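You operate a simulated robot arm through the tools that you are given. There is no shell and no other tool.

You are at the controls of a simulated two-armed robot. One attempt, no reset.

JOB
String green beads on the teal wire at speed 3.
Fine: lever on forward, knob left at that speed; stop between the wire's two white rings and leave the spinner off.

The check looks at the end state, three seconds after you hand in, the way a careful person would. Anything else that was tipped, shoved, dropped, spilled or broken makes it a failure.

ROBOT AND FRAMES
Two 7-joint arms with fingered hands on one trunk that stands fixed in place. Base frame: the origin is at the foot of the trunk, x ahead of it, y to its left, z up; the work surface is at about z = 0.808. Readings come in m, rad, newtons and seconds.
The left shoulder is at [0.2, 0.135, 0.92], the right one opposite. Payload 4 kg a hand.
The TCP of each hand is the grasp point between the finger pads, 0.025 m short of the fingertips. In the tool frame z runs along the fingers and y along their closing line. The gripper opens to 0.088 m. The gripper's body begins 0.029 m behind the TCP. The gripper is a hand of 4 fingers: y runs from the thumb to the fingers, the wrist lies at [-0.013, -0.106, -0.174] in the tool frame, and closing takes about 1.5 s.
Orientation is told as [roll, pitch, yaw] about the base's x, y, z axes, in that order, counted from this pose: with the fingers straight down and the wrist toward the robot, the tool's x, y and z point along [0, 1, 0], [1, 0, 0] and [0, 0, -1] of the base frame.

CONTROLS
- The arms move only by the tool move_arm. It takes "left_moves", "right_moves" or both (then of equal length, played together; a hand with none holds still); each is a list that holds one entry, the list of rows, each a list of 7 numbers: the gripper command, from -1 (shut) to 1 (fully open), values between in proportion, then the shift along the base's x, y, z in units of 30 mm (1.0 is 30 mm), then the turn, a rotation vector about the base's x, y, z in units of 8 degrees (1.0 is 8 degrees). In form: [[[grip, dx, dy, dz, ax, ay, az], ...]]. A call has 1 to 20 rows; each row shifts and turns the commanded pose from where the row before left it. A call with a number of a shift or a turn outside -1 to 1 is refused whole. Each row takes 0.2 s and may step no farther than 0.05 m and 0.15 rad from the row before; otherwise, or with a gripper value out of range, the whole call is refused. A pose out of reach is approached as far as the arm can. The call stops where the force on the tool passes 90 N (or 10 N more than at its start, if that is more) or the arm is blocked; 0.2 s more then pass. The fingers move at their own pace (about 0.153 m/s each) and stop on an object; they squeeze with about 31 N. The grip force told is the motor's: it shows also when the fingers shut on nothing. Time passes only in rows, and 0.2 s behind the last, so rows that do not move let the fingers close. It gives the time, the measured TCP pose, the force on the tool (base axes), the opening and the grip force at its end, in the units of the frame above (readings bear some noise), with the torque about the TCP (base axes, N m) and any sound that the robot's microphone picked up.
- Cameras (640 x 400 px; columns grow to the right, rows downward): "scene" is now at [0.1429, 0.0166, 1.531]; the picture's right is [0.20, -0.98, 0.00], its down [-0.64, -0.13, -0.75] and it looks along [0.74, 0.15, -0.66] (base axes); focal length 316 px, centre (320, 200). "left" rides on the left gripper at [-0.064, -0.083, -0.098] in its tool frame; the picture's right is [-0.62, -0.37, 0.69], its down [0.71, -0.63, 0.30] and it looks along [0.32, 0.68, 0.65] (tool axes); focal length 265 px, centre (320, 200). "right" rides on the right gripper at [0.064, -0.083, -0.098] in its tool frame; the picture's right is [-0.62, 0.37, -0.69], its down [-0.71, -0.63, 0.30] and it looks along [-0.32, 0.68, 0.65] (tool axes); focal length 265 px, centre (320, 200).
- snapshot(camera): a new picture of that camera. The clock stands still meanwhile.
- slide_trunk(by): slides the trunk up (or, below 0, down) by that many m; the arms and the scene camera ride with it, the base frame stays. It gives what a move gives, with no picture.
- preshape(shape, hand): the hand has 4 fingers and takes this shape, open, in about a second: jaw (thumb against the fingers, like two jaws); tri (thumb and two fingers); tip (a fingertip pinch); poke (one finger out to press); point (the index stretched); flat (the hand flat); cup (the hand cupped); fist (a fist). The gripper value then closes the fingers along that shape, each until it touches; the sizes above hold for jaw. It gives what a move gives, with no picture.
- aim_head(pan, tilt): turns the head with the scene camera to pan (to the left, within 1.693 rad either way) and tilt (down, from -0.506 to 1.204), counted from straight ahead of the robot. It gives what a move gives.
- pixel_to_xyz(camera, pixels): for up to 12 pixels [column, row] of the newest picture of that camera ("zoom" is the newest enlarged one), the place [x, y, z] in the base frame of the surface seen there, good to about 0.003 m. The clock stands still meanwhile.
- zoom(camera, box): a new picture of the part [left, top, right, bottom] of that camera's present view, enlarged. The clock stands still meanwhile.
- job_done(): hands the job in; it is judged then, once.

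Unless the task says otherwise, let go and move clear before handing in.

The tools are called after ">>>" as name(argument=value, ...) on one line, values as JSON. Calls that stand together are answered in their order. move_arm: Moves the arms, as the interface text tells. Its arguments: {"type":"object","properties":{"left_moves":{"type":"array"},"right_moves":{"type":"array"}},"required":[]} The other tools are called the same way: slide_trunk (by) slides the trunk up or down; preshape (shape, hand) gives the hand a shape; aim_head (pan, tilt) turns the head that bears the scene camera; snapshot (camera) takes a picture; pixel_to_xyz (camera, pixels) gives the place of the surface under pixels of a picture; zoom (camera, box) takes an enlarged picture of a part of a camera's view; job_done () hands the job in.

At the start:

```text
time: 0.0
left_eef_pos: [0.5045, 0.3895, 1.2019]
left_tool_rot: [0.0, 0.001, -0.001]
left_contact_force: [-0.4, -0.5, -0.4]
left_ft_torque: [0.03, -0.01, -0.01]
left_finger_gap: 0.0875
left_finger_force: 0.1
left_shape: jaw
right_eef_pos: [0.6159, -0.1316, 1.1596]
right_tool_rot: [0.0, -0.001, 0.0]
right_contact_force: [-0.5, -0.2, 0.1]
right_ft_torque: [0.02, -0.02, -0.02]
right_finger_gap: 0.0875
right_finger_force: 0.0
right_shape: jaw
trunk travel left (down, up): [-0.525, 0.245]
head pan, tilt: [0.199, 0.716]
```

scene: 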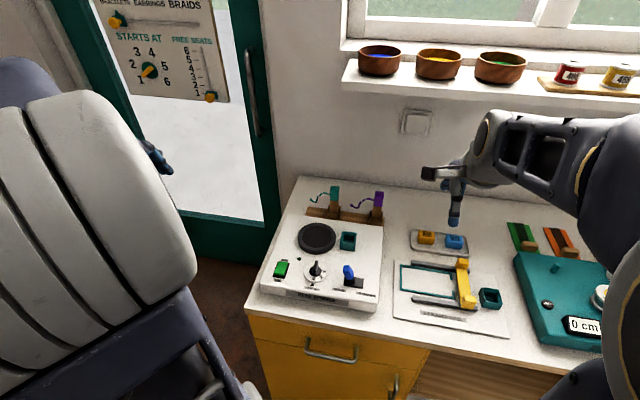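
right: 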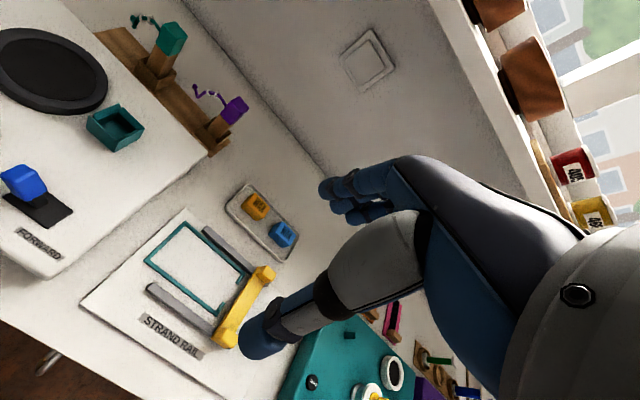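
left: 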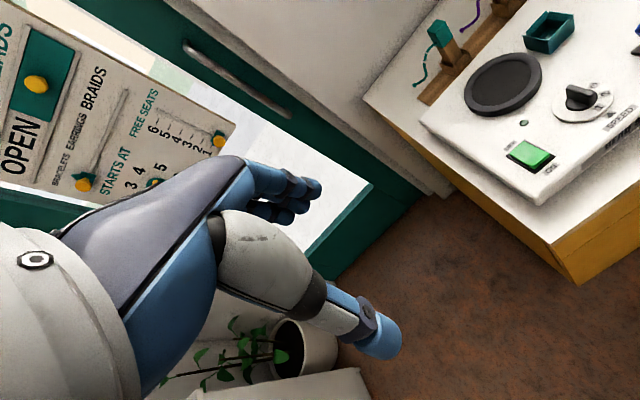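

The scene shows a spinner unit (black disc at 317,237, green switch 281,269, knob 315,270, blue lever 350,274), wire holders with teal and purple handles (334,193 / 378,200), and bead bowls on the shelf (380,60 / 438,64 / 500,67). I'll zoom in to read labels.

>>> zoom(camera="scene", box=[240, 170, 400, 320])

>>> zoom(camera="scene", box=[340, 30, 560, 110])

>>> zoom(camera="left", box=[360, 0, 640, 220])

>>> zoom(camera="right", box=[0, 0, 300, 290])

```text
2.67 times, centred on (320, 245) of scene
```

zoom: 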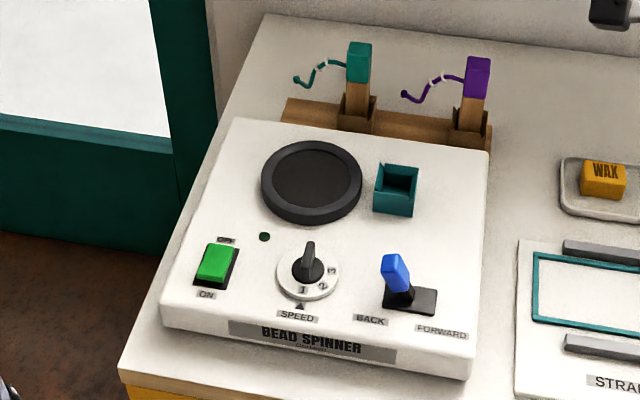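

```text
2.91 times, centred on (450, 70) of scene
```

zoom: 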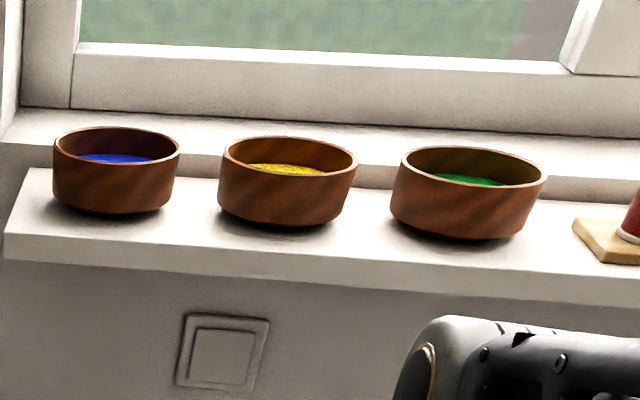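

```text
1.82 times, centred on (500, 110) of left
```

zoom: 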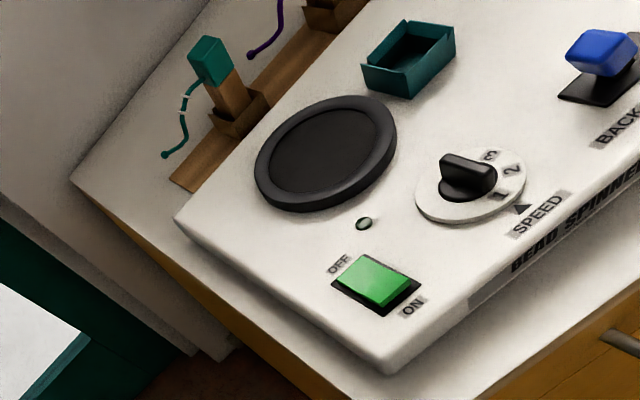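

```text
1.38 times, centred on (150, 145) of right
```

zoom: 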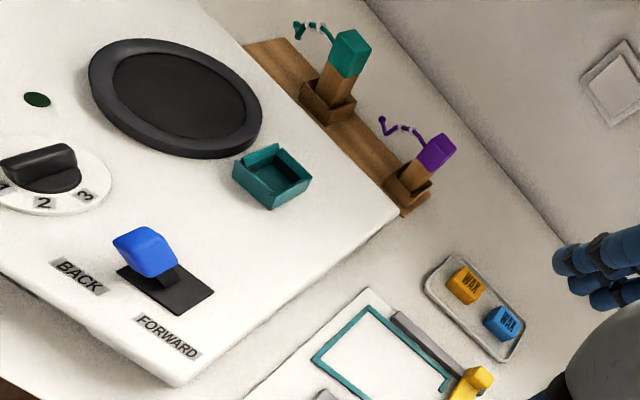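

The dial shows 1 at the SPEED triangle, the lever is mid/back, the LED dark. Now I measure the places of all relevant parts.

>>> pixel_to_xyz(camera="scene", pixels=[[317, 237], [298, 238], [336, 238], [317, 224], [317, 252], [348, 241], [281, 269], [315, 270], [350, 272], [334, 190], [378, 197], [317, 205]])

>>> pixel_to_xyz(camera="scene", pixels=[[500, 66], [499, 62], [499, 74], [475, 70], [526, 72], [500, 54], [500, 82], [450, 90], [438, 64], [560, 82], [320, 150], [440, 110]])

>>> zoom(camera="scene", box=[300, 170, 400, 260])

```text
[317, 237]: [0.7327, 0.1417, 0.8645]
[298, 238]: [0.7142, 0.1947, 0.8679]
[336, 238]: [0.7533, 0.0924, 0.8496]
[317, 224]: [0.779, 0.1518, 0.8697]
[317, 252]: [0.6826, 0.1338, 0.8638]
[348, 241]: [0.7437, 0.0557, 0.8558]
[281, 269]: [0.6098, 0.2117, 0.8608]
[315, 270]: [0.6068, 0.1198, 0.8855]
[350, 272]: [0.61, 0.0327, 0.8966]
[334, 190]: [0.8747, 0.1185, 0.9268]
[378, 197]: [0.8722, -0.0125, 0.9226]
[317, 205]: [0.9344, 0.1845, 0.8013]
```

```text
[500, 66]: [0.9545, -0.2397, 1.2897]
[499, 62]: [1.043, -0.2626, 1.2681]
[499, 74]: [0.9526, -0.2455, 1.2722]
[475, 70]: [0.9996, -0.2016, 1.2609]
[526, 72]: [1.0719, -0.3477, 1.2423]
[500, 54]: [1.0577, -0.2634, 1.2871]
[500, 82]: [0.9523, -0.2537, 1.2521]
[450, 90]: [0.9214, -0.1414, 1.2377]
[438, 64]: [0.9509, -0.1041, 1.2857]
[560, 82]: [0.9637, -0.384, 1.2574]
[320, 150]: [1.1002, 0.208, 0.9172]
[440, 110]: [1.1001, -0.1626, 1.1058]
```

```text
4.44 times, centred on (350, 215) of scene
```

zoom: 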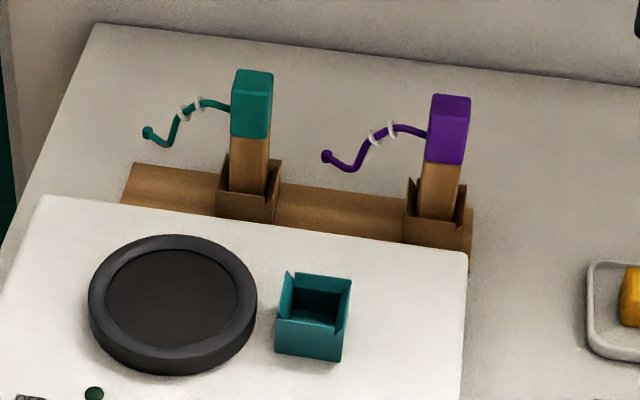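

I measure wire details, stand and socket in this newest zoom (tip 148,132; rings 183,113 and 199,104; cap 252,80; socket 313,300).

>>> pixel_to_xyz(camera="zoom", pixels=[[148, 132], [165, 144], [183, 113], [199, 104], [225, 108], [251, 78], [251, 120], [249, 170], [247, 212], [262, 215], [280, 165], [240, 75]])

>>> pixel_to_xyz(camera="zoom", pixels=[[284, 322], [340, 325], [350, 281], [292, 276], [315, 316], [310, 340], [172, 237], [172, 352], [90, 300], [255, 290], [172, 300], [410, 300]])

>>> zoom(camera="scene", box=[465, 40, 545, 90])

```text
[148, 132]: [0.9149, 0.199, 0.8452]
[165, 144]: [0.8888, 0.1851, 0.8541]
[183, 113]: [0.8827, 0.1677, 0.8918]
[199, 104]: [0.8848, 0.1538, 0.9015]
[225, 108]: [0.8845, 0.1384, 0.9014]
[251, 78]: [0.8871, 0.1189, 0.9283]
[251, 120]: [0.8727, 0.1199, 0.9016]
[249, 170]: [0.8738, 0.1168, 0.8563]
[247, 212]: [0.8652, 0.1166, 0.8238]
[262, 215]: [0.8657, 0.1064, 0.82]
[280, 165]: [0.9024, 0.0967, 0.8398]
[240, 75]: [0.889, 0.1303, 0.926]
```

```text
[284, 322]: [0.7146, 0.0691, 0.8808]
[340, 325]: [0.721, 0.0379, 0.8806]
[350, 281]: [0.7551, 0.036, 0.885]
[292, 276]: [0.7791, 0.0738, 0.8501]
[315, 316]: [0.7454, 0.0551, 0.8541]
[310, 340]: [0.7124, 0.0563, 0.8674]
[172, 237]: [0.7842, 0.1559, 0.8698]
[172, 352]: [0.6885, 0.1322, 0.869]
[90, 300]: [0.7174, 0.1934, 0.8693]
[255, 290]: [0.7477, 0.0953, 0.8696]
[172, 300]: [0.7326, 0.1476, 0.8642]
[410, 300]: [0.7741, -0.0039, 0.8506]
```

```text
8.00 times, centred on (505, 65) of scene
```

zoom: 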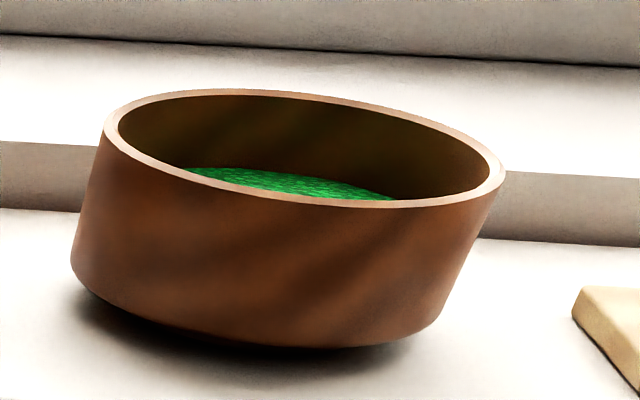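

Bowl zoom is clear: rim front near (300,200), beads at (280,183). I measure rim and base points.

>>> pixel_to_xyz(camera="zoom", pixels=[[112, 130], [497, 180], [230, 93], [300, 200], [200, 176], [400, 203], [280, 183], [300, 130], [260, 335], [80, 275], [435, 325], [150, 370]])

>>> pixel_to_xyz(camera="scene", pixels=[[413, 68], [464, 66], [438, 50], [438, 60], [540, 80], [570, 70], [570, 62], [450, 98], [600, 92], [520, 50], [560, 55], [480, 45]])

```text
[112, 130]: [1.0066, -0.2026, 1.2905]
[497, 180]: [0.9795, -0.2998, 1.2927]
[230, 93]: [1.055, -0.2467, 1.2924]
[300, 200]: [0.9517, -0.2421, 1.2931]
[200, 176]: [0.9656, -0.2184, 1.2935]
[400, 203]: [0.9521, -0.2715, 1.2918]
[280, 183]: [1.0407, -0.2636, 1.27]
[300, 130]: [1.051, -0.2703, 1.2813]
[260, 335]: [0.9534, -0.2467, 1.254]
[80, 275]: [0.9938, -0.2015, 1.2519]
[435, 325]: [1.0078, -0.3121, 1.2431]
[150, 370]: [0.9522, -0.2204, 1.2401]
```

```text
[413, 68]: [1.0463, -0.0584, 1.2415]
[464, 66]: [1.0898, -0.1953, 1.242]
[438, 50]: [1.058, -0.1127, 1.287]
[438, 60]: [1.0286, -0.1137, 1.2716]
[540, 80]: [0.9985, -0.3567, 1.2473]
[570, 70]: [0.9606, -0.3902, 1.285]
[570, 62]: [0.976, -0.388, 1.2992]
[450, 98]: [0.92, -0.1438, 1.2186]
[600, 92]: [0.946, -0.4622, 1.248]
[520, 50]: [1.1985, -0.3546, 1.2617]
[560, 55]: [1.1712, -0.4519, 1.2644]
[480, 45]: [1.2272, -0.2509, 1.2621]
```

The green bowl is centred near (1.003, -0.257), rim z 1.293, shelf 1.241, beads about 1.27. I raise the trunk to bring it into the right hand's reach.

>>> slide_trunk(by=0.24)

>>> aim_head(pan=-0.15, tilt=0.6)

>>> snapshot(camera="scene")

>>> snapshot(camera="right")

```text
time: 2.5
left_eef_pos: [0.504, 0.3888, 1.4419]
left_tool_rot: [0.001, 0.0, 0.0]
left_contact_force: [-0.1, -0.2, 0.0]
left_ft_torque: [0.04, 0.01, 0.01]
left_finger_gap: 0.0876
left_finger_force: 0.0
left_shape: jaw
right_eef_pos: [0.6156, -0.1316, 1.3999]
right_tool_rot: [0.0, 0.001, 0.0]
right_contact_force: [-0.4, 0.1, 0.2]
right_ft_torque: [0.0, -0.02, 0.0]
right_finger_gap: 0.0877
right_finger_force: 0.1
right_shape: jaw
trunk travel left (down, up): [-0.765, 0.005]
head pan, tilt: [0.199, 0.716]
```

```text
time: 3.3
left_eef_pos: [0.5033, 0.3906, 1.4423]
left_tool_rot: [-0.001, -0.001, -0.001]
left_contact_force: [0.1, 0.7, 0.0]
left_ft_torque: [0.0, 0.0, 0.02]
left_finger_gap: 0.0877
left_finger_force: 0.0
left_shape: jaw
right_eef_pos: [0.6158, -0.1324, 1.4001]
right_tool_rot: [-0.001, 0.001, 0.0]
right_contact_force: [0.3, 0.3, 0.2]
right_ft_torque: [0.0, 0.02, 0.01]
right_finger_gap: 0.0879
right_finger_force: 0.0
right_shape: jaw
trunk travel left (down, up): [-0.765, 0.005]
head pan, tilt: [-0.15, 0.6]
```

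```text
taken
```

scene: 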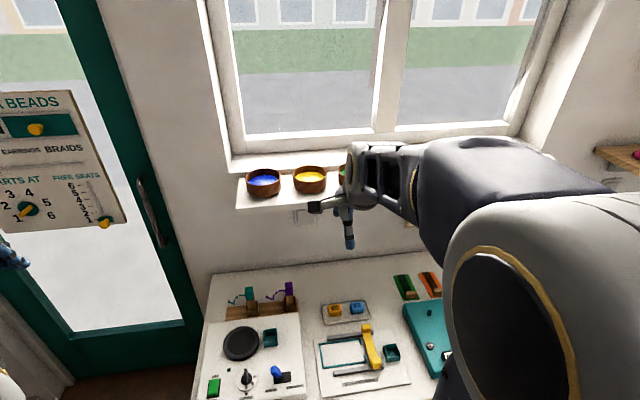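

```text
taken
```

right: 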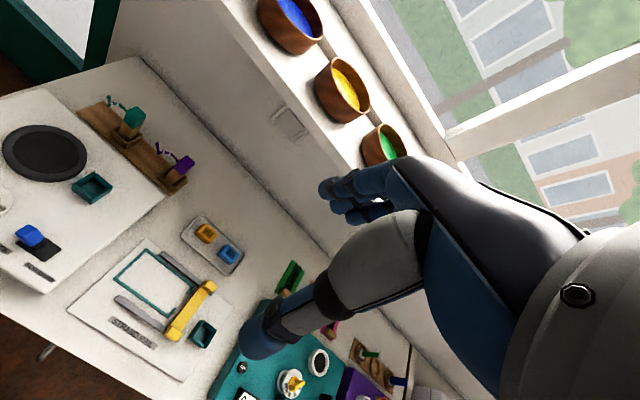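

The right camera shows the fingertips near (330,190) and the thumb tip near (262,335). I measure them to learn the hand's real geometry.

>>> pixel_to_xyz(camera="right", pixels=[[325, 190], [335, 205], [352, 215], [380, 208], [250, 345], [265, 335], [300, 318], [370, 180], [382, 145], [375, 130], [395, 150], [370, 160]])

>>> zoom(camera="right", box=[220, 80, 480, 370])

```text
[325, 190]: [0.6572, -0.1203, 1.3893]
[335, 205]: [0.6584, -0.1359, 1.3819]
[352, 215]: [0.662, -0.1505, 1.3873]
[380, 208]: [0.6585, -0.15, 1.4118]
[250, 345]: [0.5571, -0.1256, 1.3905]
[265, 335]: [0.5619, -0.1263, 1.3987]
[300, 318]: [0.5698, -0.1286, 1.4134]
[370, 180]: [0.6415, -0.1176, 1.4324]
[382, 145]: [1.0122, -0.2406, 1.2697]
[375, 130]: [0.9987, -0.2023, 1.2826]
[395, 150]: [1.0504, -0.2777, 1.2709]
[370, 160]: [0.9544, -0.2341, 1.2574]
```

```text
1.38 times, centred on (350, 225) of right
```

zoom: 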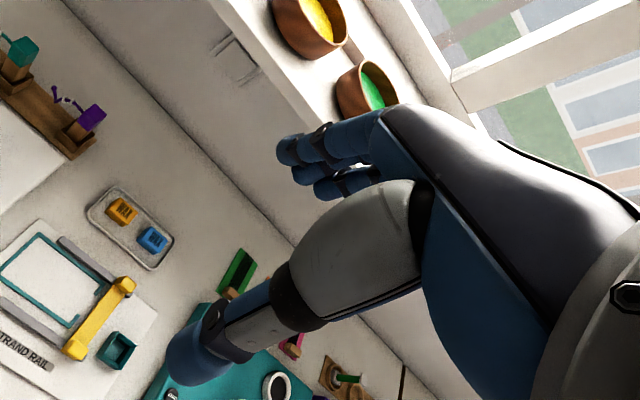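

The hand geometry matches the description (three fingers about 0.05 m wide). I move the right hand toward a spot in front of and above the green bowl, still untilted, to test the reach.

>>> move_arm(right_moves=[[[0.3, 0.95, -0.41, 0, 0, 0, 0], [0.3, 0.95, -0.41, 0, 0, 0, 0], [0.3, 0.95, -0.41, 0, 0, 0, 0], [0.3, 0.95, -0.41, 0, 0, 0, 0], [0.3, 0.95, -0.41, 0, 0, 0, 0], [0.3, 0.95, -0.41, 0, 0, 0, 0], [0.3, 0.95, -0.41, 0, 0, 0, 0], [0.3, 0.95, -0.41, 0, 0, 0, 0], [0.3, 0.95, -0.41, 0, 0, 0, 0], [0.3, 0.95, -0.41, 0, 0, 0, 0]]])

>>> snapshot(camera="right")

>>> snapshot(camera="scene")

```text
time: 5.5
left_eef_pos: [0.5037, 0.3891, 1.4417]
left_tool_rot: [0.001, -0.001, -0.001]
left_contact_force: [-0.4, -0.3, -0.1]
left_ft_torque: [0.0, -0.04, -0.04]
left_finger_gap: 0.0874
left_finger_force: 0.0
left_shape: jaw
right_eef_pos: [0.9031, -0.2547, 1.4005]
right_tool_rot: [-0.002, 0.001, 0.0]
right_contact_force: [-0.4, 0.5, 0.5]
right_ft_torque: [0.01, -0.01, -0.01]
right_finger_gap: 0.0572
right_finger_force: 0.1
right_shape: jaw
trunk travel left (down, up): [-0.765, 0.005]
head pan, tilt: [-0.15, 0.6]
```

```text
taken
```

right: 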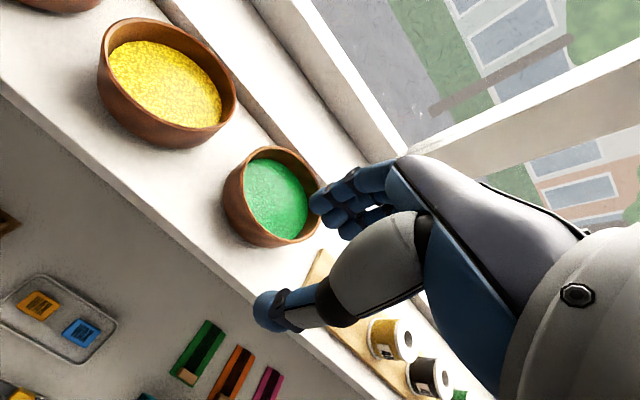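

```text
taken
```

scene: 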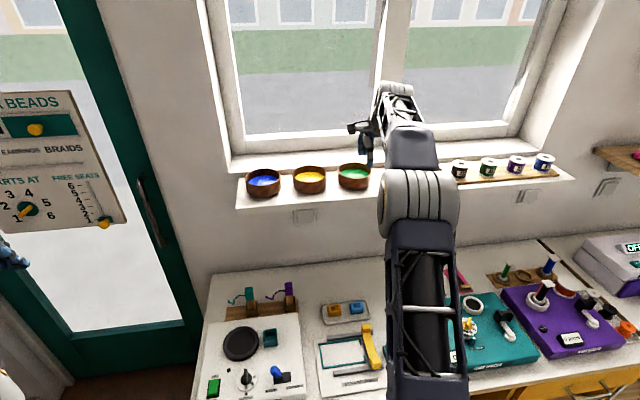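

The reach is fine untilted at x 0.903, z 1.40. The bowl is fully visible in the right picture (rim 223–322 columns, beads at 275,195); I measure it.

>>> pixel_to_xyz(camera="right", pixels=[[275, 195], [240, 215], [233, 195], [228, 185], [240, 165], [275, 150], [312, 175], [302, 240], [262, 238], [290, 225], [268, 176], [245, 230]])

>>> zoom(camera="right", box=[200, 130, 360, 260])

>>> zoom(camera="scene", box=[300, 110, 480, 210])

```text
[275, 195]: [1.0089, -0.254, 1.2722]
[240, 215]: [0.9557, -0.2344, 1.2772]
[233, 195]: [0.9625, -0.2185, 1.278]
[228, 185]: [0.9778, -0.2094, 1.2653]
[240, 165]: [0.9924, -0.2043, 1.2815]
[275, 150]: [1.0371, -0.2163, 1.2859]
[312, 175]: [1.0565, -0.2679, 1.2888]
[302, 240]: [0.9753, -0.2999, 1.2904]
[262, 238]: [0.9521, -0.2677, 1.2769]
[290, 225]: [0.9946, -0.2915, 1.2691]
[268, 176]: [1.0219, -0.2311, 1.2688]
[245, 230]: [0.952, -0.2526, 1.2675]
```

```text
3.08 times, centred on (280, 195) of right
```

zoom: 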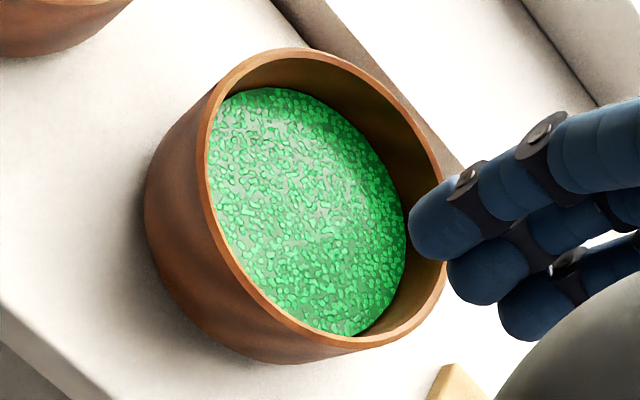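

```text
3.56 times, centred on (390, 160) of scene
```

zoom: 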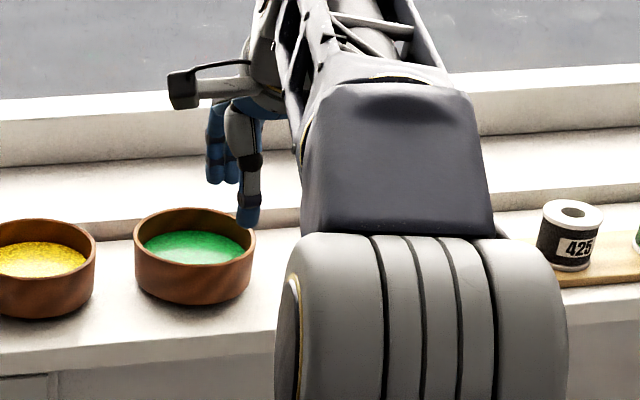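

Bowl centre (1.003, -0.255), rim 1.293, front wall mid x≈0.9535, beads at 1.270. I move over the front wall with fingertips still above the rim and check.

>>> move_arm(right_moves=[[[0.3, 0, 0, -0.8, 0, 0, 0], [0.3, 0.84, 0, -0.7, 0, 0, 0], [0.3, 0.84, 0, -0.6, 0, 0, 0], [0.3, 0, 0, 0, 0, 0, 0]]])

>>> snapshot(camera="right")

>>> zoom(camera="scene", box=[300, 110, 480, 210])

```text
time: 6.5
left_eef_pos: [0.5053, 0.3887, 1.4417]
left_tool_rot: [0.0, 0.002, 0.0]
left_contact_force: [0.4, -0.5, 0.8]
left_ft_torque: [0.01, -0.02, -0.03]
left_finger_gap: 0.0874
left_finger_force: 0.0
left_shape: jaw
right_eef_pos: [0.9451, -0.2544, 1.3338]
right_tool_rot: [-0.001, 0.001, 0.0]
right_contact_force: [0.2, 0.5, 0.8]
right_ft_torque: [0.0, 0.01, 0.0]
right_finger_gap: 0.0573
right_finger_force: 0.0
right_shape: jaw
right hand out of reach, approached as far as the arm can: row 3
trunk travel left (down, up): [-0.765, 0.005]
head pan, tilt: [-0.15, 0.6]
```

```text
taken
```

right: 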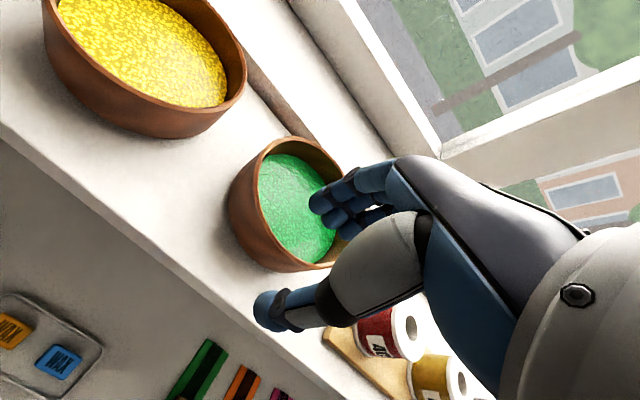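

```text
3.56 times, centred on (390, 160) of scene
```

zoom: 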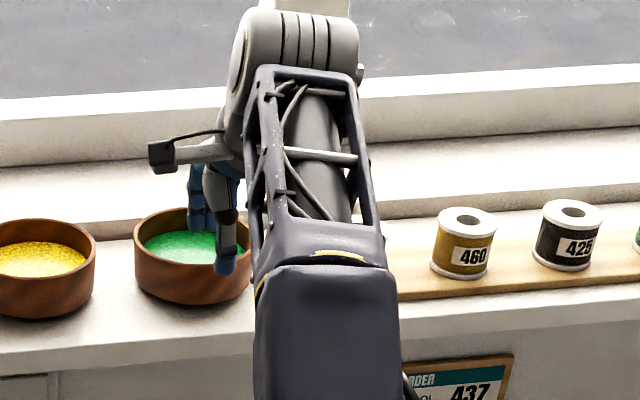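

The arm stopped at x 0.945 (wanted 0.9535); thumb is outside the rim and fingers inside. Going lower gains reach, so I lower straight to grasp height.

>>> move_arm(right_moves=[[[0.3, 0, 0, -0.4, 0, 0, 0], [0.3, 0, 0, -0.4, 0, 0, 0], [0.3, 0, 0, -0.35, 0, 0, 0], [0.3, 0, 0, 0, 0, 0, 0]]])

>>> snapshot(camera="right")

>>> zoom(camera="scene", box=[310, 140, 410, 210])

```text
time: 7.5
left_eef_pos: [0.5045, 0.3884, 1.443]
left_tool_rot: [-0.001, 0.0, 0.001]
left_contact_force: [-0.2, 0.5, -0.2]
left_ft_torque: [-0.02, 0.01, 0.01]
left_finger_gap: 0.0874
left_finger_force: 0.0
left_shape: jaw
right_eef_pos: [0.9524, -0.2553, 1.302]
right_tool_rot: [0.0, 0.005, 0.004]
right_contact_force: [0.1, -1.1, 0.4]
right_ft_torque: [0.02, 0.04, 0.01]
right_finger_gap: 0.0576
right_finger_force: 0.1
right_shape: jaw
right hand out of reach, approached as far as the arm can: row 1, 3
trunk travel left (down, up): [-0.765, 0.005]
head pan, tilt: [-0.15, 0.6]
```

```text
taken
```

right: 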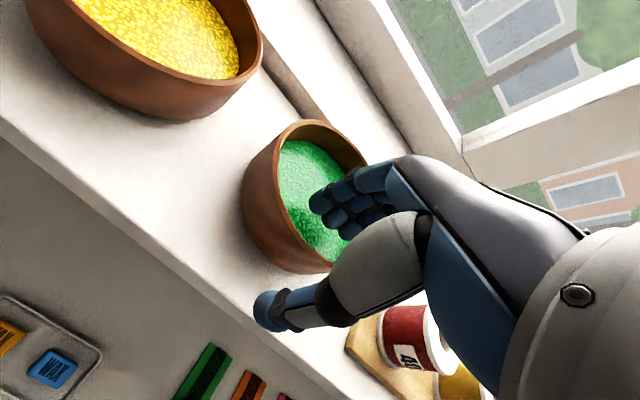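

```text
5.71 times, centred on (360, 175) of scene
```

zoom: 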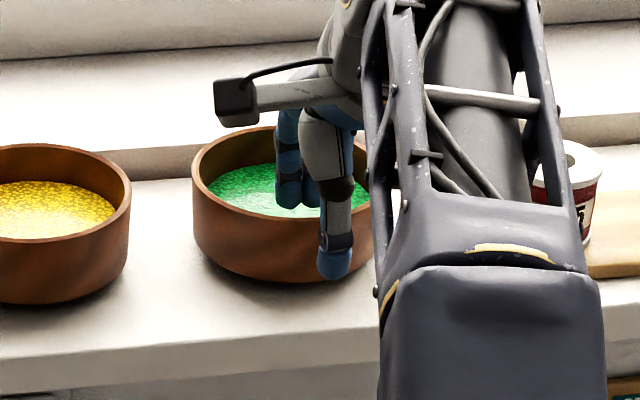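

The TCP is at (0.952, -0.255, 1.302), straddling the front wall with tips above the beads. I close the hand.

>>> move_arm(right_moves=[[[0.0, 0, 0, 0, 0, 0, 0], [-0.4, 0, 0, 0, 0, 0, 0], [-0.7, 0, 0, 0, 0, 0, 0], [-1, 0, 0, 0, 0, 0, 0], [-1, 0, 0, 0, 0, 0, 0], [-1, 0, 0, 0, 0, 0, 0], [-1, 0, 0, 0, 0, 0, 0], [-1, 0, 0, 0, 0, 0, 0]]])

>>> snapshot(camera="right")

>>> zoom(camera="scene", box=[310, 140, 410, 210])

```text
time: 9.3
left_eef_pos: [0.506, 0.3899, 1.4405]
left_tool_rot: [-0.001, 0.001, 0.0]
left_contact_force: [0.7, 1.0, 0.3]
left_ft_torque: [0.02, -0.01, 0.0]
left_finger_gap: 0.0877
left_finger_force: 0.0
left_shape: jaw
right_eef_pos: [0.9519, -0.2562, 1.3026]
right_tool_rot: [0.0, 0.004, 0.001]
right_contact_force: [-0.1, 1.3, 0.2]
right_ft_torque: [0.0, -0.06, 0.01]
right_finger_gap: 0.0
right_finger_force: 30.7
right_shape: jaw
trunk travel left (down, up): [-0.765, 0.005]
head pan, tilt: [-0.15, 0.6]
```

```text
taken
```

right: 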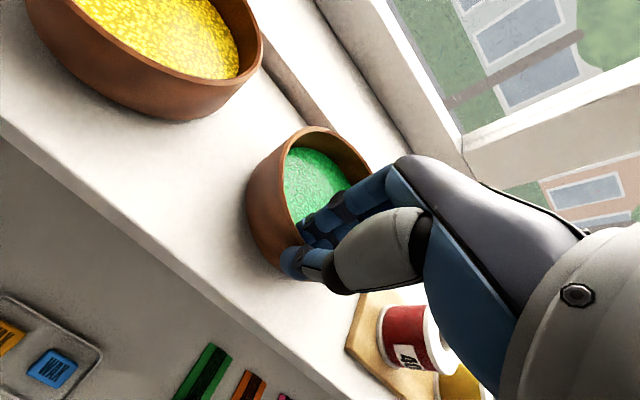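

```text
5.71 times, centred on (360, 175) of scene
```

zoom: 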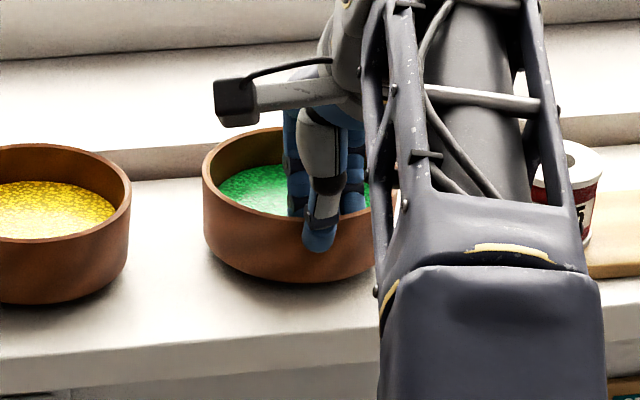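

The gap reads 0.0 with 30.7 N, and the bowl shifted slightly, so I look close to see if the wall is between thumb and fingers.

>>> zoom(camera="right", box=[230, 110, 420, 300])

>>> pixel_to_xyz(camera="right", pixels=[[285, 255], [300, 250], [305, 230], [330, 205], [325, 235], [292, 245], [280, 235], [278, 250], [250, 185], [275, 148], [335, 128], [370, 165]])

```text
2.11 times, centred on (325, 205) of right
```

zoom: 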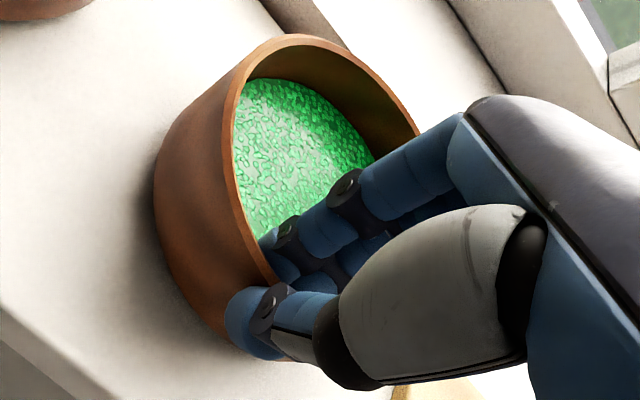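

```text
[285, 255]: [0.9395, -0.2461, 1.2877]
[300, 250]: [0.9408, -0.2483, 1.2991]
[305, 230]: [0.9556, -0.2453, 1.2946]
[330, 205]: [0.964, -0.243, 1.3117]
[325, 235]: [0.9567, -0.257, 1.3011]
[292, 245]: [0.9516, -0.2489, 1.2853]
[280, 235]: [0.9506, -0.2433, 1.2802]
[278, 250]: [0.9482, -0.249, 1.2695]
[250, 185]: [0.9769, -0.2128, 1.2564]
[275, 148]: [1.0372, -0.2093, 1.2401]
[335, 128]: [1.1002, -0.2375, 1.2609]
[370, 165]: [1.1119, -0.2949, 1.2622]
```

The wall is visibly between thumb and fingers. I do a small test lift, backing away slightly to stay in reach.

>>> move_arm(right_moves=[[[-1, -0.15, 0, 0.25, 0, 0, 0], [-1, -0.15, 0, 0.25, 0, 0, 0], [-1, -0.15, 0, 0.25, 0, 0, 0], [-1, 0, 0, 0, 0, 0, 0]]])

>>> snapshot(camera="right")

>>> zoom(camera="scene", box=[310, 140, 410, 210])

```text
time: 10.3
left_eef_pos: [0.5046, 0.388, 1.443]
left_tool_rot: [0.0, 0.0, 0.001]
left_contact_force: [-0.7, 0.0, 0.2]
left_ft_torque: [0.0, -0.02, 0.02]
left_finger_gap: 0.0875
left_finger_force: 0.0
left_shape: jaw
right_eef_pos: [0.945, -0.2561, 1.3267]
right_tool_rot: [0.0, 0.002, 0.0]
right_contact_force: [0.1, -0.5, -1.0]
right_ft_torque: [0.01, 0.02, 0.01]
right_finger_gap: 0.0
right_finger_force: 31.1
right_shape: jaw
right hand out of reach, approached as far as the arm can: row 2
trunk travel left (down, up): [-0.765, 0.005]
head pan, tilt: [-0.15, 0.6]
```

```text
taken
```

right: 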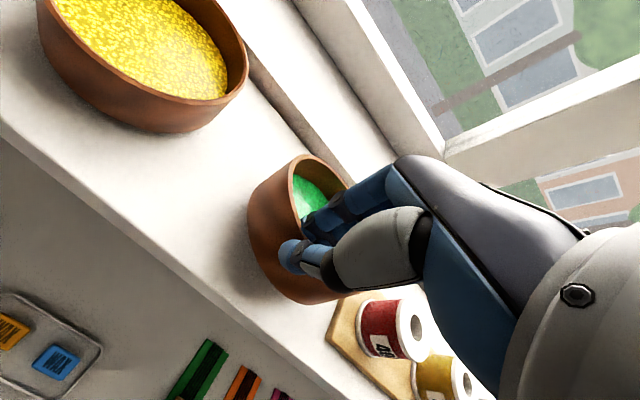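

```text
5.71 times, centred on (360, 175) of scene
```

zoom: 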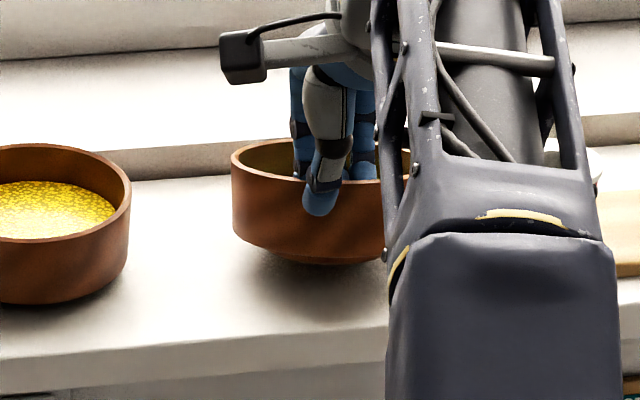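

The bowl is held but its far side drooped (less interior visible, zoom rim 232–410, 138–180). I measure the tilt from rim points.

>>> zoom(camera="scene", box=[335, 155, 385, 195])

>>> zoom(camera="right", box=[220, 130, 380, 320])

>>> pixel_to_xyz(camera="zoom", pixels=[[220, 110], [250, 65], [272, 125], [255, 100], [185, 170], [290, 95], [250, 220], [330, 90], [205, 140], [300, 70]])

```text
10.00 times, centred on (360, 175) of scene
```

zoom: 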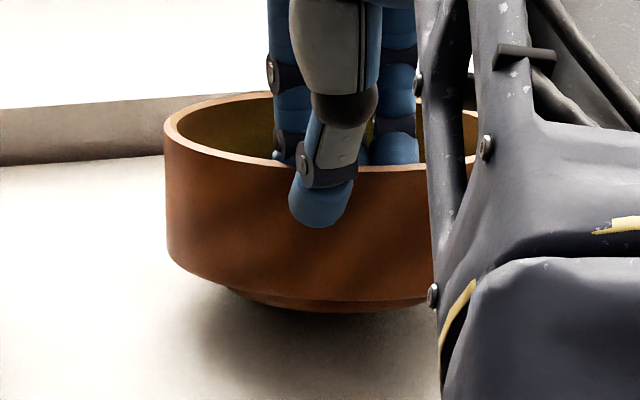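

```text
2.11 times, centred on (300, 225) of right
```

zoom: 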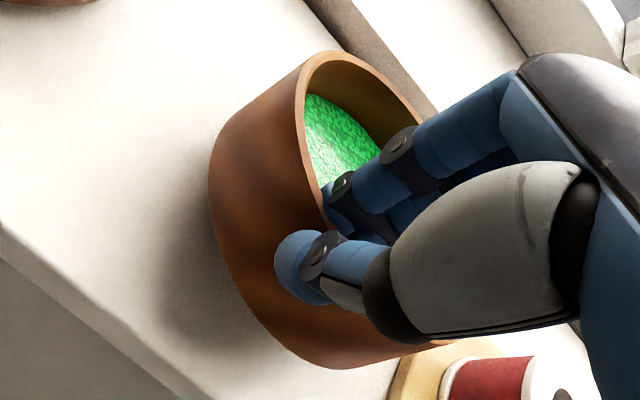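

```text
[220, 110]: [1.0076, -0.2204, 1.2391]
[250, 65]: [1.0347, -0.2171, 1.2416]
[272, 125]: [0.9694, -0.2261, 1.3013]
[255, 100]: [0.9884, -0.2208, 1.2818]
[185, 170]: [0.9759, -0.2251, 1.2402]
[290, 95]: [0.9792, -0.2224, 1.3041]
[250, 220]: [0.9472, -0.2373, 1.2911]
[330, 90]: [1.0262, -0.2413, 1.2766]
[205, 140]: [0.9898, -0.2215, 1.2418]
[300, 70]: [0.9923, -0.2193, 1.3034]
```

The droop needs numbers: I sample right along the rim edge in the zoom (303,110; 307,80; 330,56; 400,90; 316,180).

>>> pixel_to_xyz(camera="zoom", pixels=[[303, 110], [306, 80], [316, 63], [340, 55], [375, 70], [410, 100], [308, 150], [316, 185], [322, 210], [440, 343], [350, 130], [320, 110]])

```text
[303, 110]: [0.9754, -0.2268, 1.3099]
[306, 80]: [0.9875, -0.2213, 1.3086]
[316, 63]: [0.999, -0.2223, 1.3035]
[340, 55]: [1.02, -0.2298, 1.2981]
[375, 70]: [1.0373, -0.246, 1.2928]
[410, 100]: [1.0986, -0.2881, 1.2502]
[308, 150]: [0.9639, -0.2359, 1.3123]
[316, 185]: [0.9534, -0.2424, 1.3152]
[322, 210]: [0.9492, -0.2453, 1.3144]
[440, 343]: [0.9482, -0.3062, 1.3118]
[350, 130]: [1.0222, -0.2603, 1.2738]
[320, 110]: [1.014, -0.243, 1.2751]
```

The rim falls from z 1.315 (front) to 1.293 at the back, about 15° droop. I level the bowl by pitching the hand, moving back slightly.

>>> move_arm(right_moves=[[[-1, -0.3, 0, 0.2, 0, -0.45, 0], [-1, -0.3, 0, 0.2, 0, -0.45, 0], [-1, -0.3, 0, 0.2, 0, -0.45, 0], [-1, -0.3, 0, 0.2, 0, -0.45, 0], [-1, 0, 0, 0, 0, 0, 0]]])

>>> snapshot(camera="right")

>>> zoom(camera="scene", box=[310, 140, 410, 210])

>>> zoom(camera="right", box=[220, 130, 380, 320])

```text
time: 11.5
left_eef_pos: [0.5041, 0.3893, 1.4415]
left_tool_rot: [0.0, 0.001, 0.002]
left_contact_force: [1.0, -0.1, 0.6]
left_ft_torque: [0.04, -0.01, 0.02]
left_finger_gap: 0.0878
left_finger_force: 0.0
left_shape: jaw
right_eef_pos: [0.9789, -0.2714, 1.3726]
right_tool_rot: [0.0, -0.249, 0.003]
right_contact_force: [-0.4, -1.1, -1.7]
right_ft_torque: [0.04, 0.05, 0.05]
right_finger_gap: 0.0
right_finger_force: 31.0
right_shape: jaw
right hand out of reach, approached as far as the arm can: row 1, 2, 3, 4
trunk travel left (down, up): [-0.765, 0.005]
head pan, tilt: [-0.15, 0.6]
```

```text
taken
```

right: 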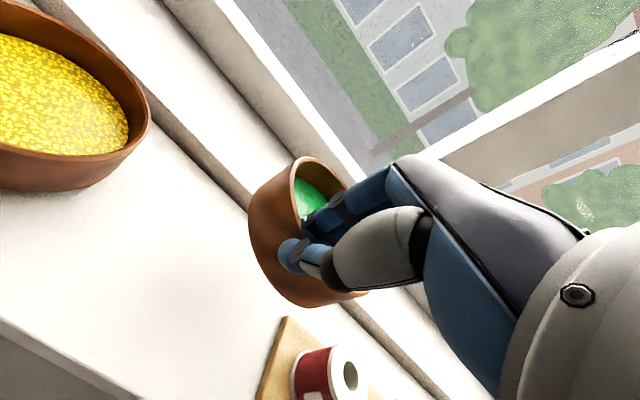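

```text
5.71 times, centred on (360, 175) of scene
```

zoom: 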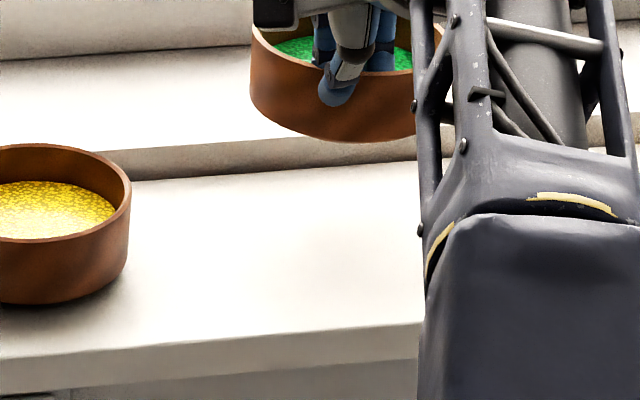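

```text
2.11 times, centred on (300, 225) of right
```

zoom: 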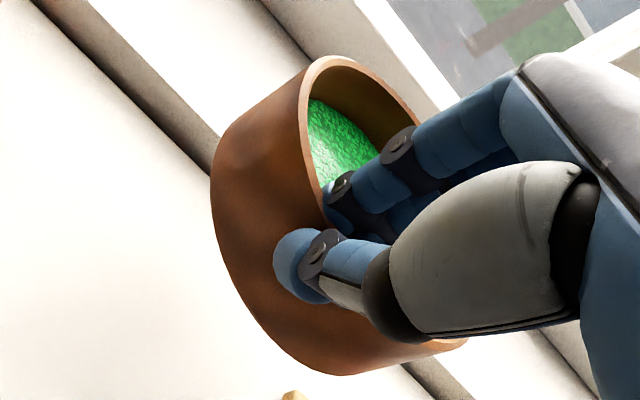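

The bowl looks level again now (interior with beads visible), though the arm pivoted forward to (0.979, -0.271, 1.373). I pull back away from the reach limit in small steps.

>>> move_arm(right_moves=[[[-1, -0.6, 0, 0, 0, 0, 0], [-1, -0.6, 0, 0, 0, 0, 0], [-1, -0.6, 0, 0, 0, 0, 0], [-1, 0, 0, 0, 0, 0, 0]]])

>>> snapshot(camera="scene")

```text
time: 12.5
left_eef_pos: [0.5042, 0.3889, 1.4426]
left_tool_rot: [-0.001, 0.0, 0.0]
left_contact_force: [-0.6, -0.4, -0.7]
left_ft_torque: [0.0, 0.01, 0.0]
left_finger_gap: 0.0873
left_finger_force: 0.1
left_shape: jaw
right_eef_pos: [0.974, -0.2772, 1.3803]
right_tool_rot: [0.0, -0.25, 0.001]
right_contact_force: [-1.3, 0.3, -0.7]
right_ft_torque: [0.01, 0.09, 0.0]
right_finger_gap: 0.0001
right_finger_force: 30.6
right_shape: jaw
right hand out of reach, approached as far as the arm can: row 1, 2, 3
trunk travel left (down, up): [-0.765, 0.005]
head pan, tilt: [-0.15, 0.6]
```

```text
taken
```

scene: 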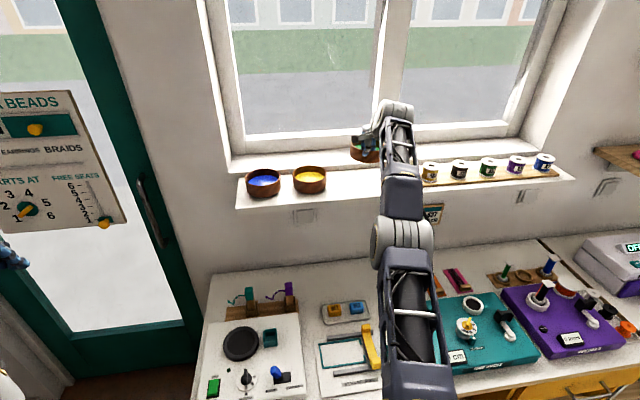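

The pull-back was refused as out of reach; the arm appears to be straight (singular). I try a small down-and-back step to bend the elbow.

>>> move_arm(right_moves=[[[-1, -0.4, 0, -0.5, 0, 0, 0], [-1, -0.4, 0, -0.5, 0, 0, 0], [-1, 0, 0, 0, 0, 0, 0]]])

```text
time: 13.3
left_eef_pos: [0.5038, 0.3886, 1.4407]
left_tool_rot: [-0.001, 0.0, 0.002]
left_contact_force: [0.2, 0.0, 0.0]
left_ft_torque: [0.01, 0.01, -0.01]
left_finger_gap: 0.0875
left_finger_force: 0.1
left_shape: jaw
right_eef_pos: [0.9794, -0.2851, 1.3591]
right_tool_rot: [0.0, -0.248, 0.0]
right_contact_force: [0.3, 0.8, -1.4]
right_ft_torque: [0.0, 0.05, -0.01]
right_finger_gap: 0.0
right_finger_force: 30.9
right_shape: jaw
right hand out of reach, approached as far as the arm can: row 1, 2
trunk travel left (down, up): [-0.765, 0.005]
head pan, tilt: [-0.15, 0.6]
```

The arm slides along its reach sphere (wrist 0.739 m from the shoulder), so the elbow is straight. I try larger up-and-back steps to bend the elbow.

>>> move_arm(right_moves=[[[-1, -1, 0.2, 1, 0, 0, 0], [-1, 0, 0, 0, 0, 0, 0]]])

>>> snapshot(camera="scene")

```text
time: 13.9
left_eef_pos: [0.5051, 0.3905, 1.4411]
left_tool_rot: [0.0, 0.0, -0.001]
left_contact_force: [0.0, 0.5, 0.8]
left_ft_torque: [-0.01, 0.02, 0.01]
left_finger_gap: 0.0877
left_finger_force: 0.1
left_shape: jaw
right_eef_pos: [0.967, -0.283, 1.397]
right_tool_rot: [0.001, -0.247, 0.001]
right_contact_force: [0.2, -0.4, -0.6]
right_ft_torque: [0.01, 0.06, 0.0]
right_finger_gap: 0.0002
right_finger_force: 31.2
right_shape: jaw
right hand out of reach, approached as far as the arm can: row 1
trunk travel left (down, up): [-0.765, 0.005]
head pan, tilt: [-0.15, 0.6]
```

```text
taken
```

scene: 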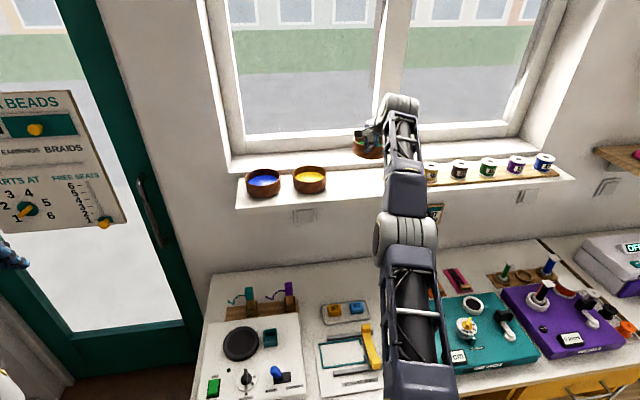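

Still straight (wrist 0.746 m from shoulder). I try a leftward-and-back step instead.

>>> move_arm(right_moves=[[[-1, -0.7, 1, 0, 0, 0, 0], [-1, -0.7, 1, 0, 0, 0, 0], [-1, 0, 0, 0, 0, 0, 0]]])

```text
time: 14.7
left_eef_pos: [0.5051, 0.3894, 1.4416]
left_tool_rot: [0.0, 0.001, 0.0]
left_contact_force: [0.0, -0.1, -0.4]
left_ft_torque: [-0.01, -0.01, 0.02]
left_finger_gap: 0.0878
left_finger_force: 0.1
left_shape: jaw
right_eef_pos: [0.9711, -0.232, 1.4148]
right_tool_rot: [0.001, -0.248, 0.0]
right_contact_force: [0.9, -0.4, -1.8]
right_ft_torque: [0.03, 0.07, -0.02]
right_finger_gap: 0.0002
right_finger_force: 30.9
right_shape: jaw
right hand out of reach, approached as far as the arm can: row 1, 2
trunk travel left (down, up): [-0.765, 0.005]
head pan, tilt: [-0.15, 0.6]
```

Orientation is always met but position is not, so the 15° pitch may be pinning a wrist joint. I ease the pitch back by half while retracting.

>>> move_arm(right_moves=[[[-1, -0.4, 0, 0, 0, 0.45, 0], [-1, -0.4, 0, 0, 0, 0.45, 0], [-1, 0, 0, 0, 0, 0, 0]]])

>>> snapshot(camera="right")

>>> snapshot(camera="scene")

```text
time: 15.5
left_eef_pos: [0.5043, 0.39, 1.4422]
left_tool_rot: [0.001, 0.0, 0.0]
left_contact_force: [0.8, 0.1, -0.4]
left_ft_torque: [0.03, -0.02, -0.03]
left_finger_gap: 0.0874
left_finger_force: 0.2
left_shape: jaw
right_eef_pos: [0.9486, -0.2333, 1.4129]
right_tool_rot: [-0.001, -0.126, 0.0]
right_contact_force: [-0.7, 0.1, -1.1]
right_ft_torque: [0.02, 0.05, 0.01]
right_finger_gap: 0.0
right_finger_force: 31.1
right_shape: jaw
trunk travel left (down, up): [-0.765, 0.005]
head pan, tilt: [-0.15, 0.6]
```

```text
taken
```

right: 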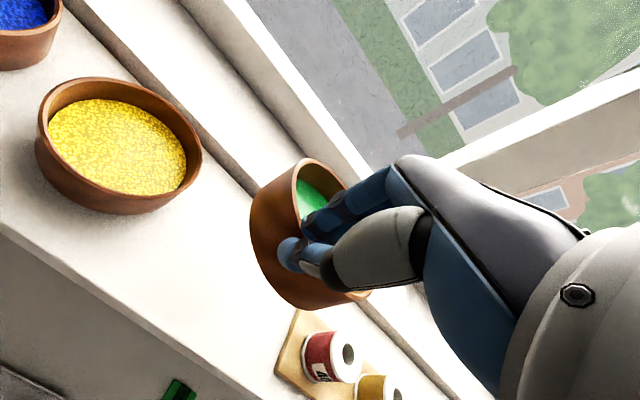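

```text
taken
```

scene: 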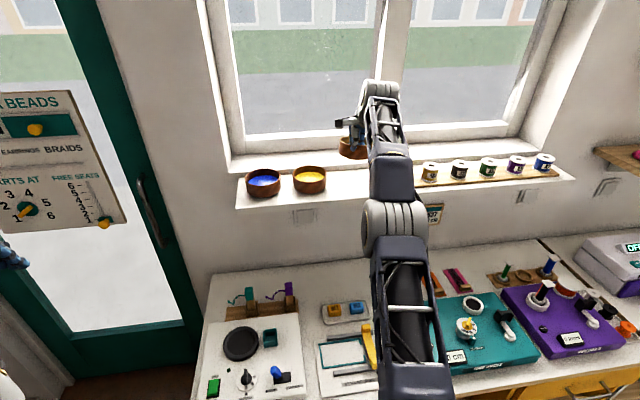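

That freed it: no reach warning, at (0.949, -0.233, 1.413), pitch -7°. I retract further from the shelf.

>>> move_arm(right_moves=[[[-1, -0.4, 0, 0, 0, 0, 0], [-1, -0.6, 0, 0, 0, 0, 0], [-1, -0.6, 0, 0, 0, 0, 0], [-1, -0.6, 0, 0, 0, 0, 0], [-1, -0.6, 0, 0, 0, 0, 0], [-1, 0, 0, 0, 0, 0, 0]]])

>>> zoom(camera="scene", box=[310, 110, 410, 210])

```text
time: 16.9
left_eef_pos: [0.505, 0.389, 1.4414]
left_tool_rot: [-0.001, 0.001, 0.0]
left_contact_force: [0.0, 1.4, 0.5]
left_ft_torque: [0.03, -0.01, 0.05]
left_finger_gap: 0.0878
left_finger_force: 0.1
left_shape: jaw
right_eef_pos: [0.9346, -0.24, 1.4346]
right_tool_rot: [0.001, -0.124, 0.0]
right_contact_force: [0.5, 0.5, -1.0]
right_ft_torque: [0.01, 0.04, 0.0]
right_finger_gap: 0.0
right_finger_force: 31.5
right_shape: jaw
right hand out of reach, approached as far as the arm can: row 1, 2, 3, 4, 5
trunk travel left (down, up): [-0.765, 0.005]
head pan, tilt: [-0.15, 0.6]
```

```text
4.00 times, centred on (360, 160) of scene
```

zoom: 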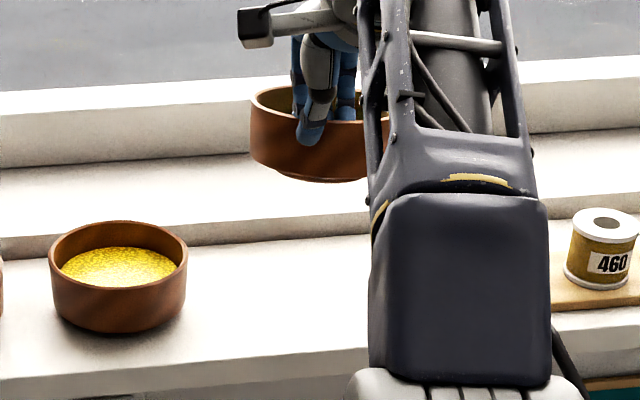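

Pinned again by the pitch; with hand upright the arm retracted fine before. I return the pitch to zero while retracting.

>>> move_arm(right_moves=[[[-1, -0.3, 0, 0, 0, 0.3, 0], [-1, -0.3, 0, 0, 0, 0.3, 0], [-1, -0.3, 0, 0, 0, 0.3, 0], [-1, -0.5, 0, 0, 0, 0, 0], [-1, -0.5, 0, 0, 0, 0, 0], [-1, -0.5, 0, 0, 0, 0, 0], [-1, 0, 0, 0, 0, 0, 0]]])

>>> zoom(camera="scene", box=[310, 110, 410, 210])

```text
time: 18.5
left_eef_pos: [0.5051, 0.3897, 1.4424]
left_tool_rot: [0.001, 0.0, -0.001]
left_contact_force: [0.2, -0.1, -0.4]
left_ft_torque: [0.02, 0.02, -0.01]
left_finger_gap: 0.0877
left_finger_force: 0.0
left_shape: jaw
right_eef_pos: [0.8965, -0.2469, 1.4513]
right_tool_rot: [0.0, 0.002, 0.0]
right_contact_force: [0.2, 0.6, -1.4]
right_ft_torque: [0.04, 0.05, -0.03]
right_finger_gap: 0.0001
right_finger_force: 31.4
right_shape: jaw
right hand out of reach, approached as far as the arm can: row 4, 5, 6
trunk travel left (down, up): [-0.765, 0.005]
head pan, tilt: [-0.15, 0.6]
```

```text
4.00 times, centred on (360, 160) of scene
```

zoom: 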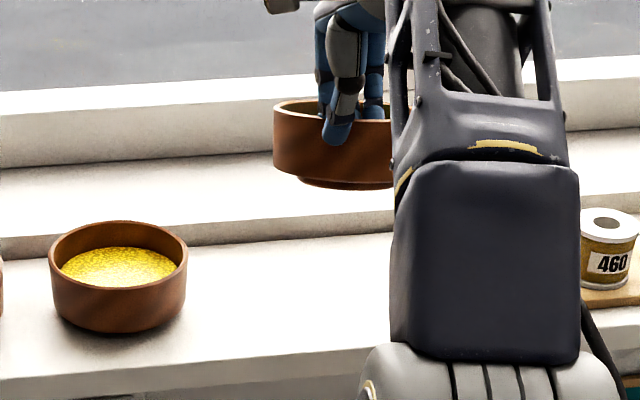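

Only rows with almost no radial pull succeed, so the arm is stuck at the straight-elbow singularity. I try many tiny radial steps toward the shoulder.

>>> move_arm(right_moves=[[[-1, -0.06, 0.01, -0.045, 0, 0, 0], [-1, -0.06, 0.01, -0.045, 0, 0, 0], [-1, -0.06, 0.01, -0.045, 0, 0, 0], [-1, -0.06, 0.01, -0.045, 0, 0, 0], [-1, -0.06, 0.01, -0.045, 0, 0, 0], [-1, -0.06, 0.01, -0.045, 0, 0, 0], [-1, -0.06, 0.01, -0.045, 0, 0, 0], [-1, -0.06, 0.01, -0.045, 0, 0, 0], [-1, -0.06, 0.01, -0.045, 0, 0, 0], [-1, -0.06, 0.01, -0.045, 0, 0, 0]]])

```text
time: 20.7
left_eef_pos: [0.5048, 0.389, 1.4422]
left_tool_rot: [0.001, 0.001, 0.0]
left_contact_force: [0.6, -0.2, 0.1]
left_ft_torque: [0.03, -0.02, -0.01]
left_finger_gap: 0.0877
left_finger_force: 0.0
left_shape: jaw
right_eef_pos: [0.897, -0.248, 1.4498]
right_tool_rot: [0.001, 0.002, 0.001]
right_contact_force: [-0.2, 0.3, -1.1]
right_ft_torque: [0.01, 0.05, -0.02]
right_finger_gap: 0.0002
right_finger_force: 30.6
right_shape: jaw
right hand out of reach, approached as far as the arm can: row 2, 4, 6, 8, 10
trunk travel left (down, up): [-0.765, 0.005]
head pan, tilt: [-0.15, 0.6]
```

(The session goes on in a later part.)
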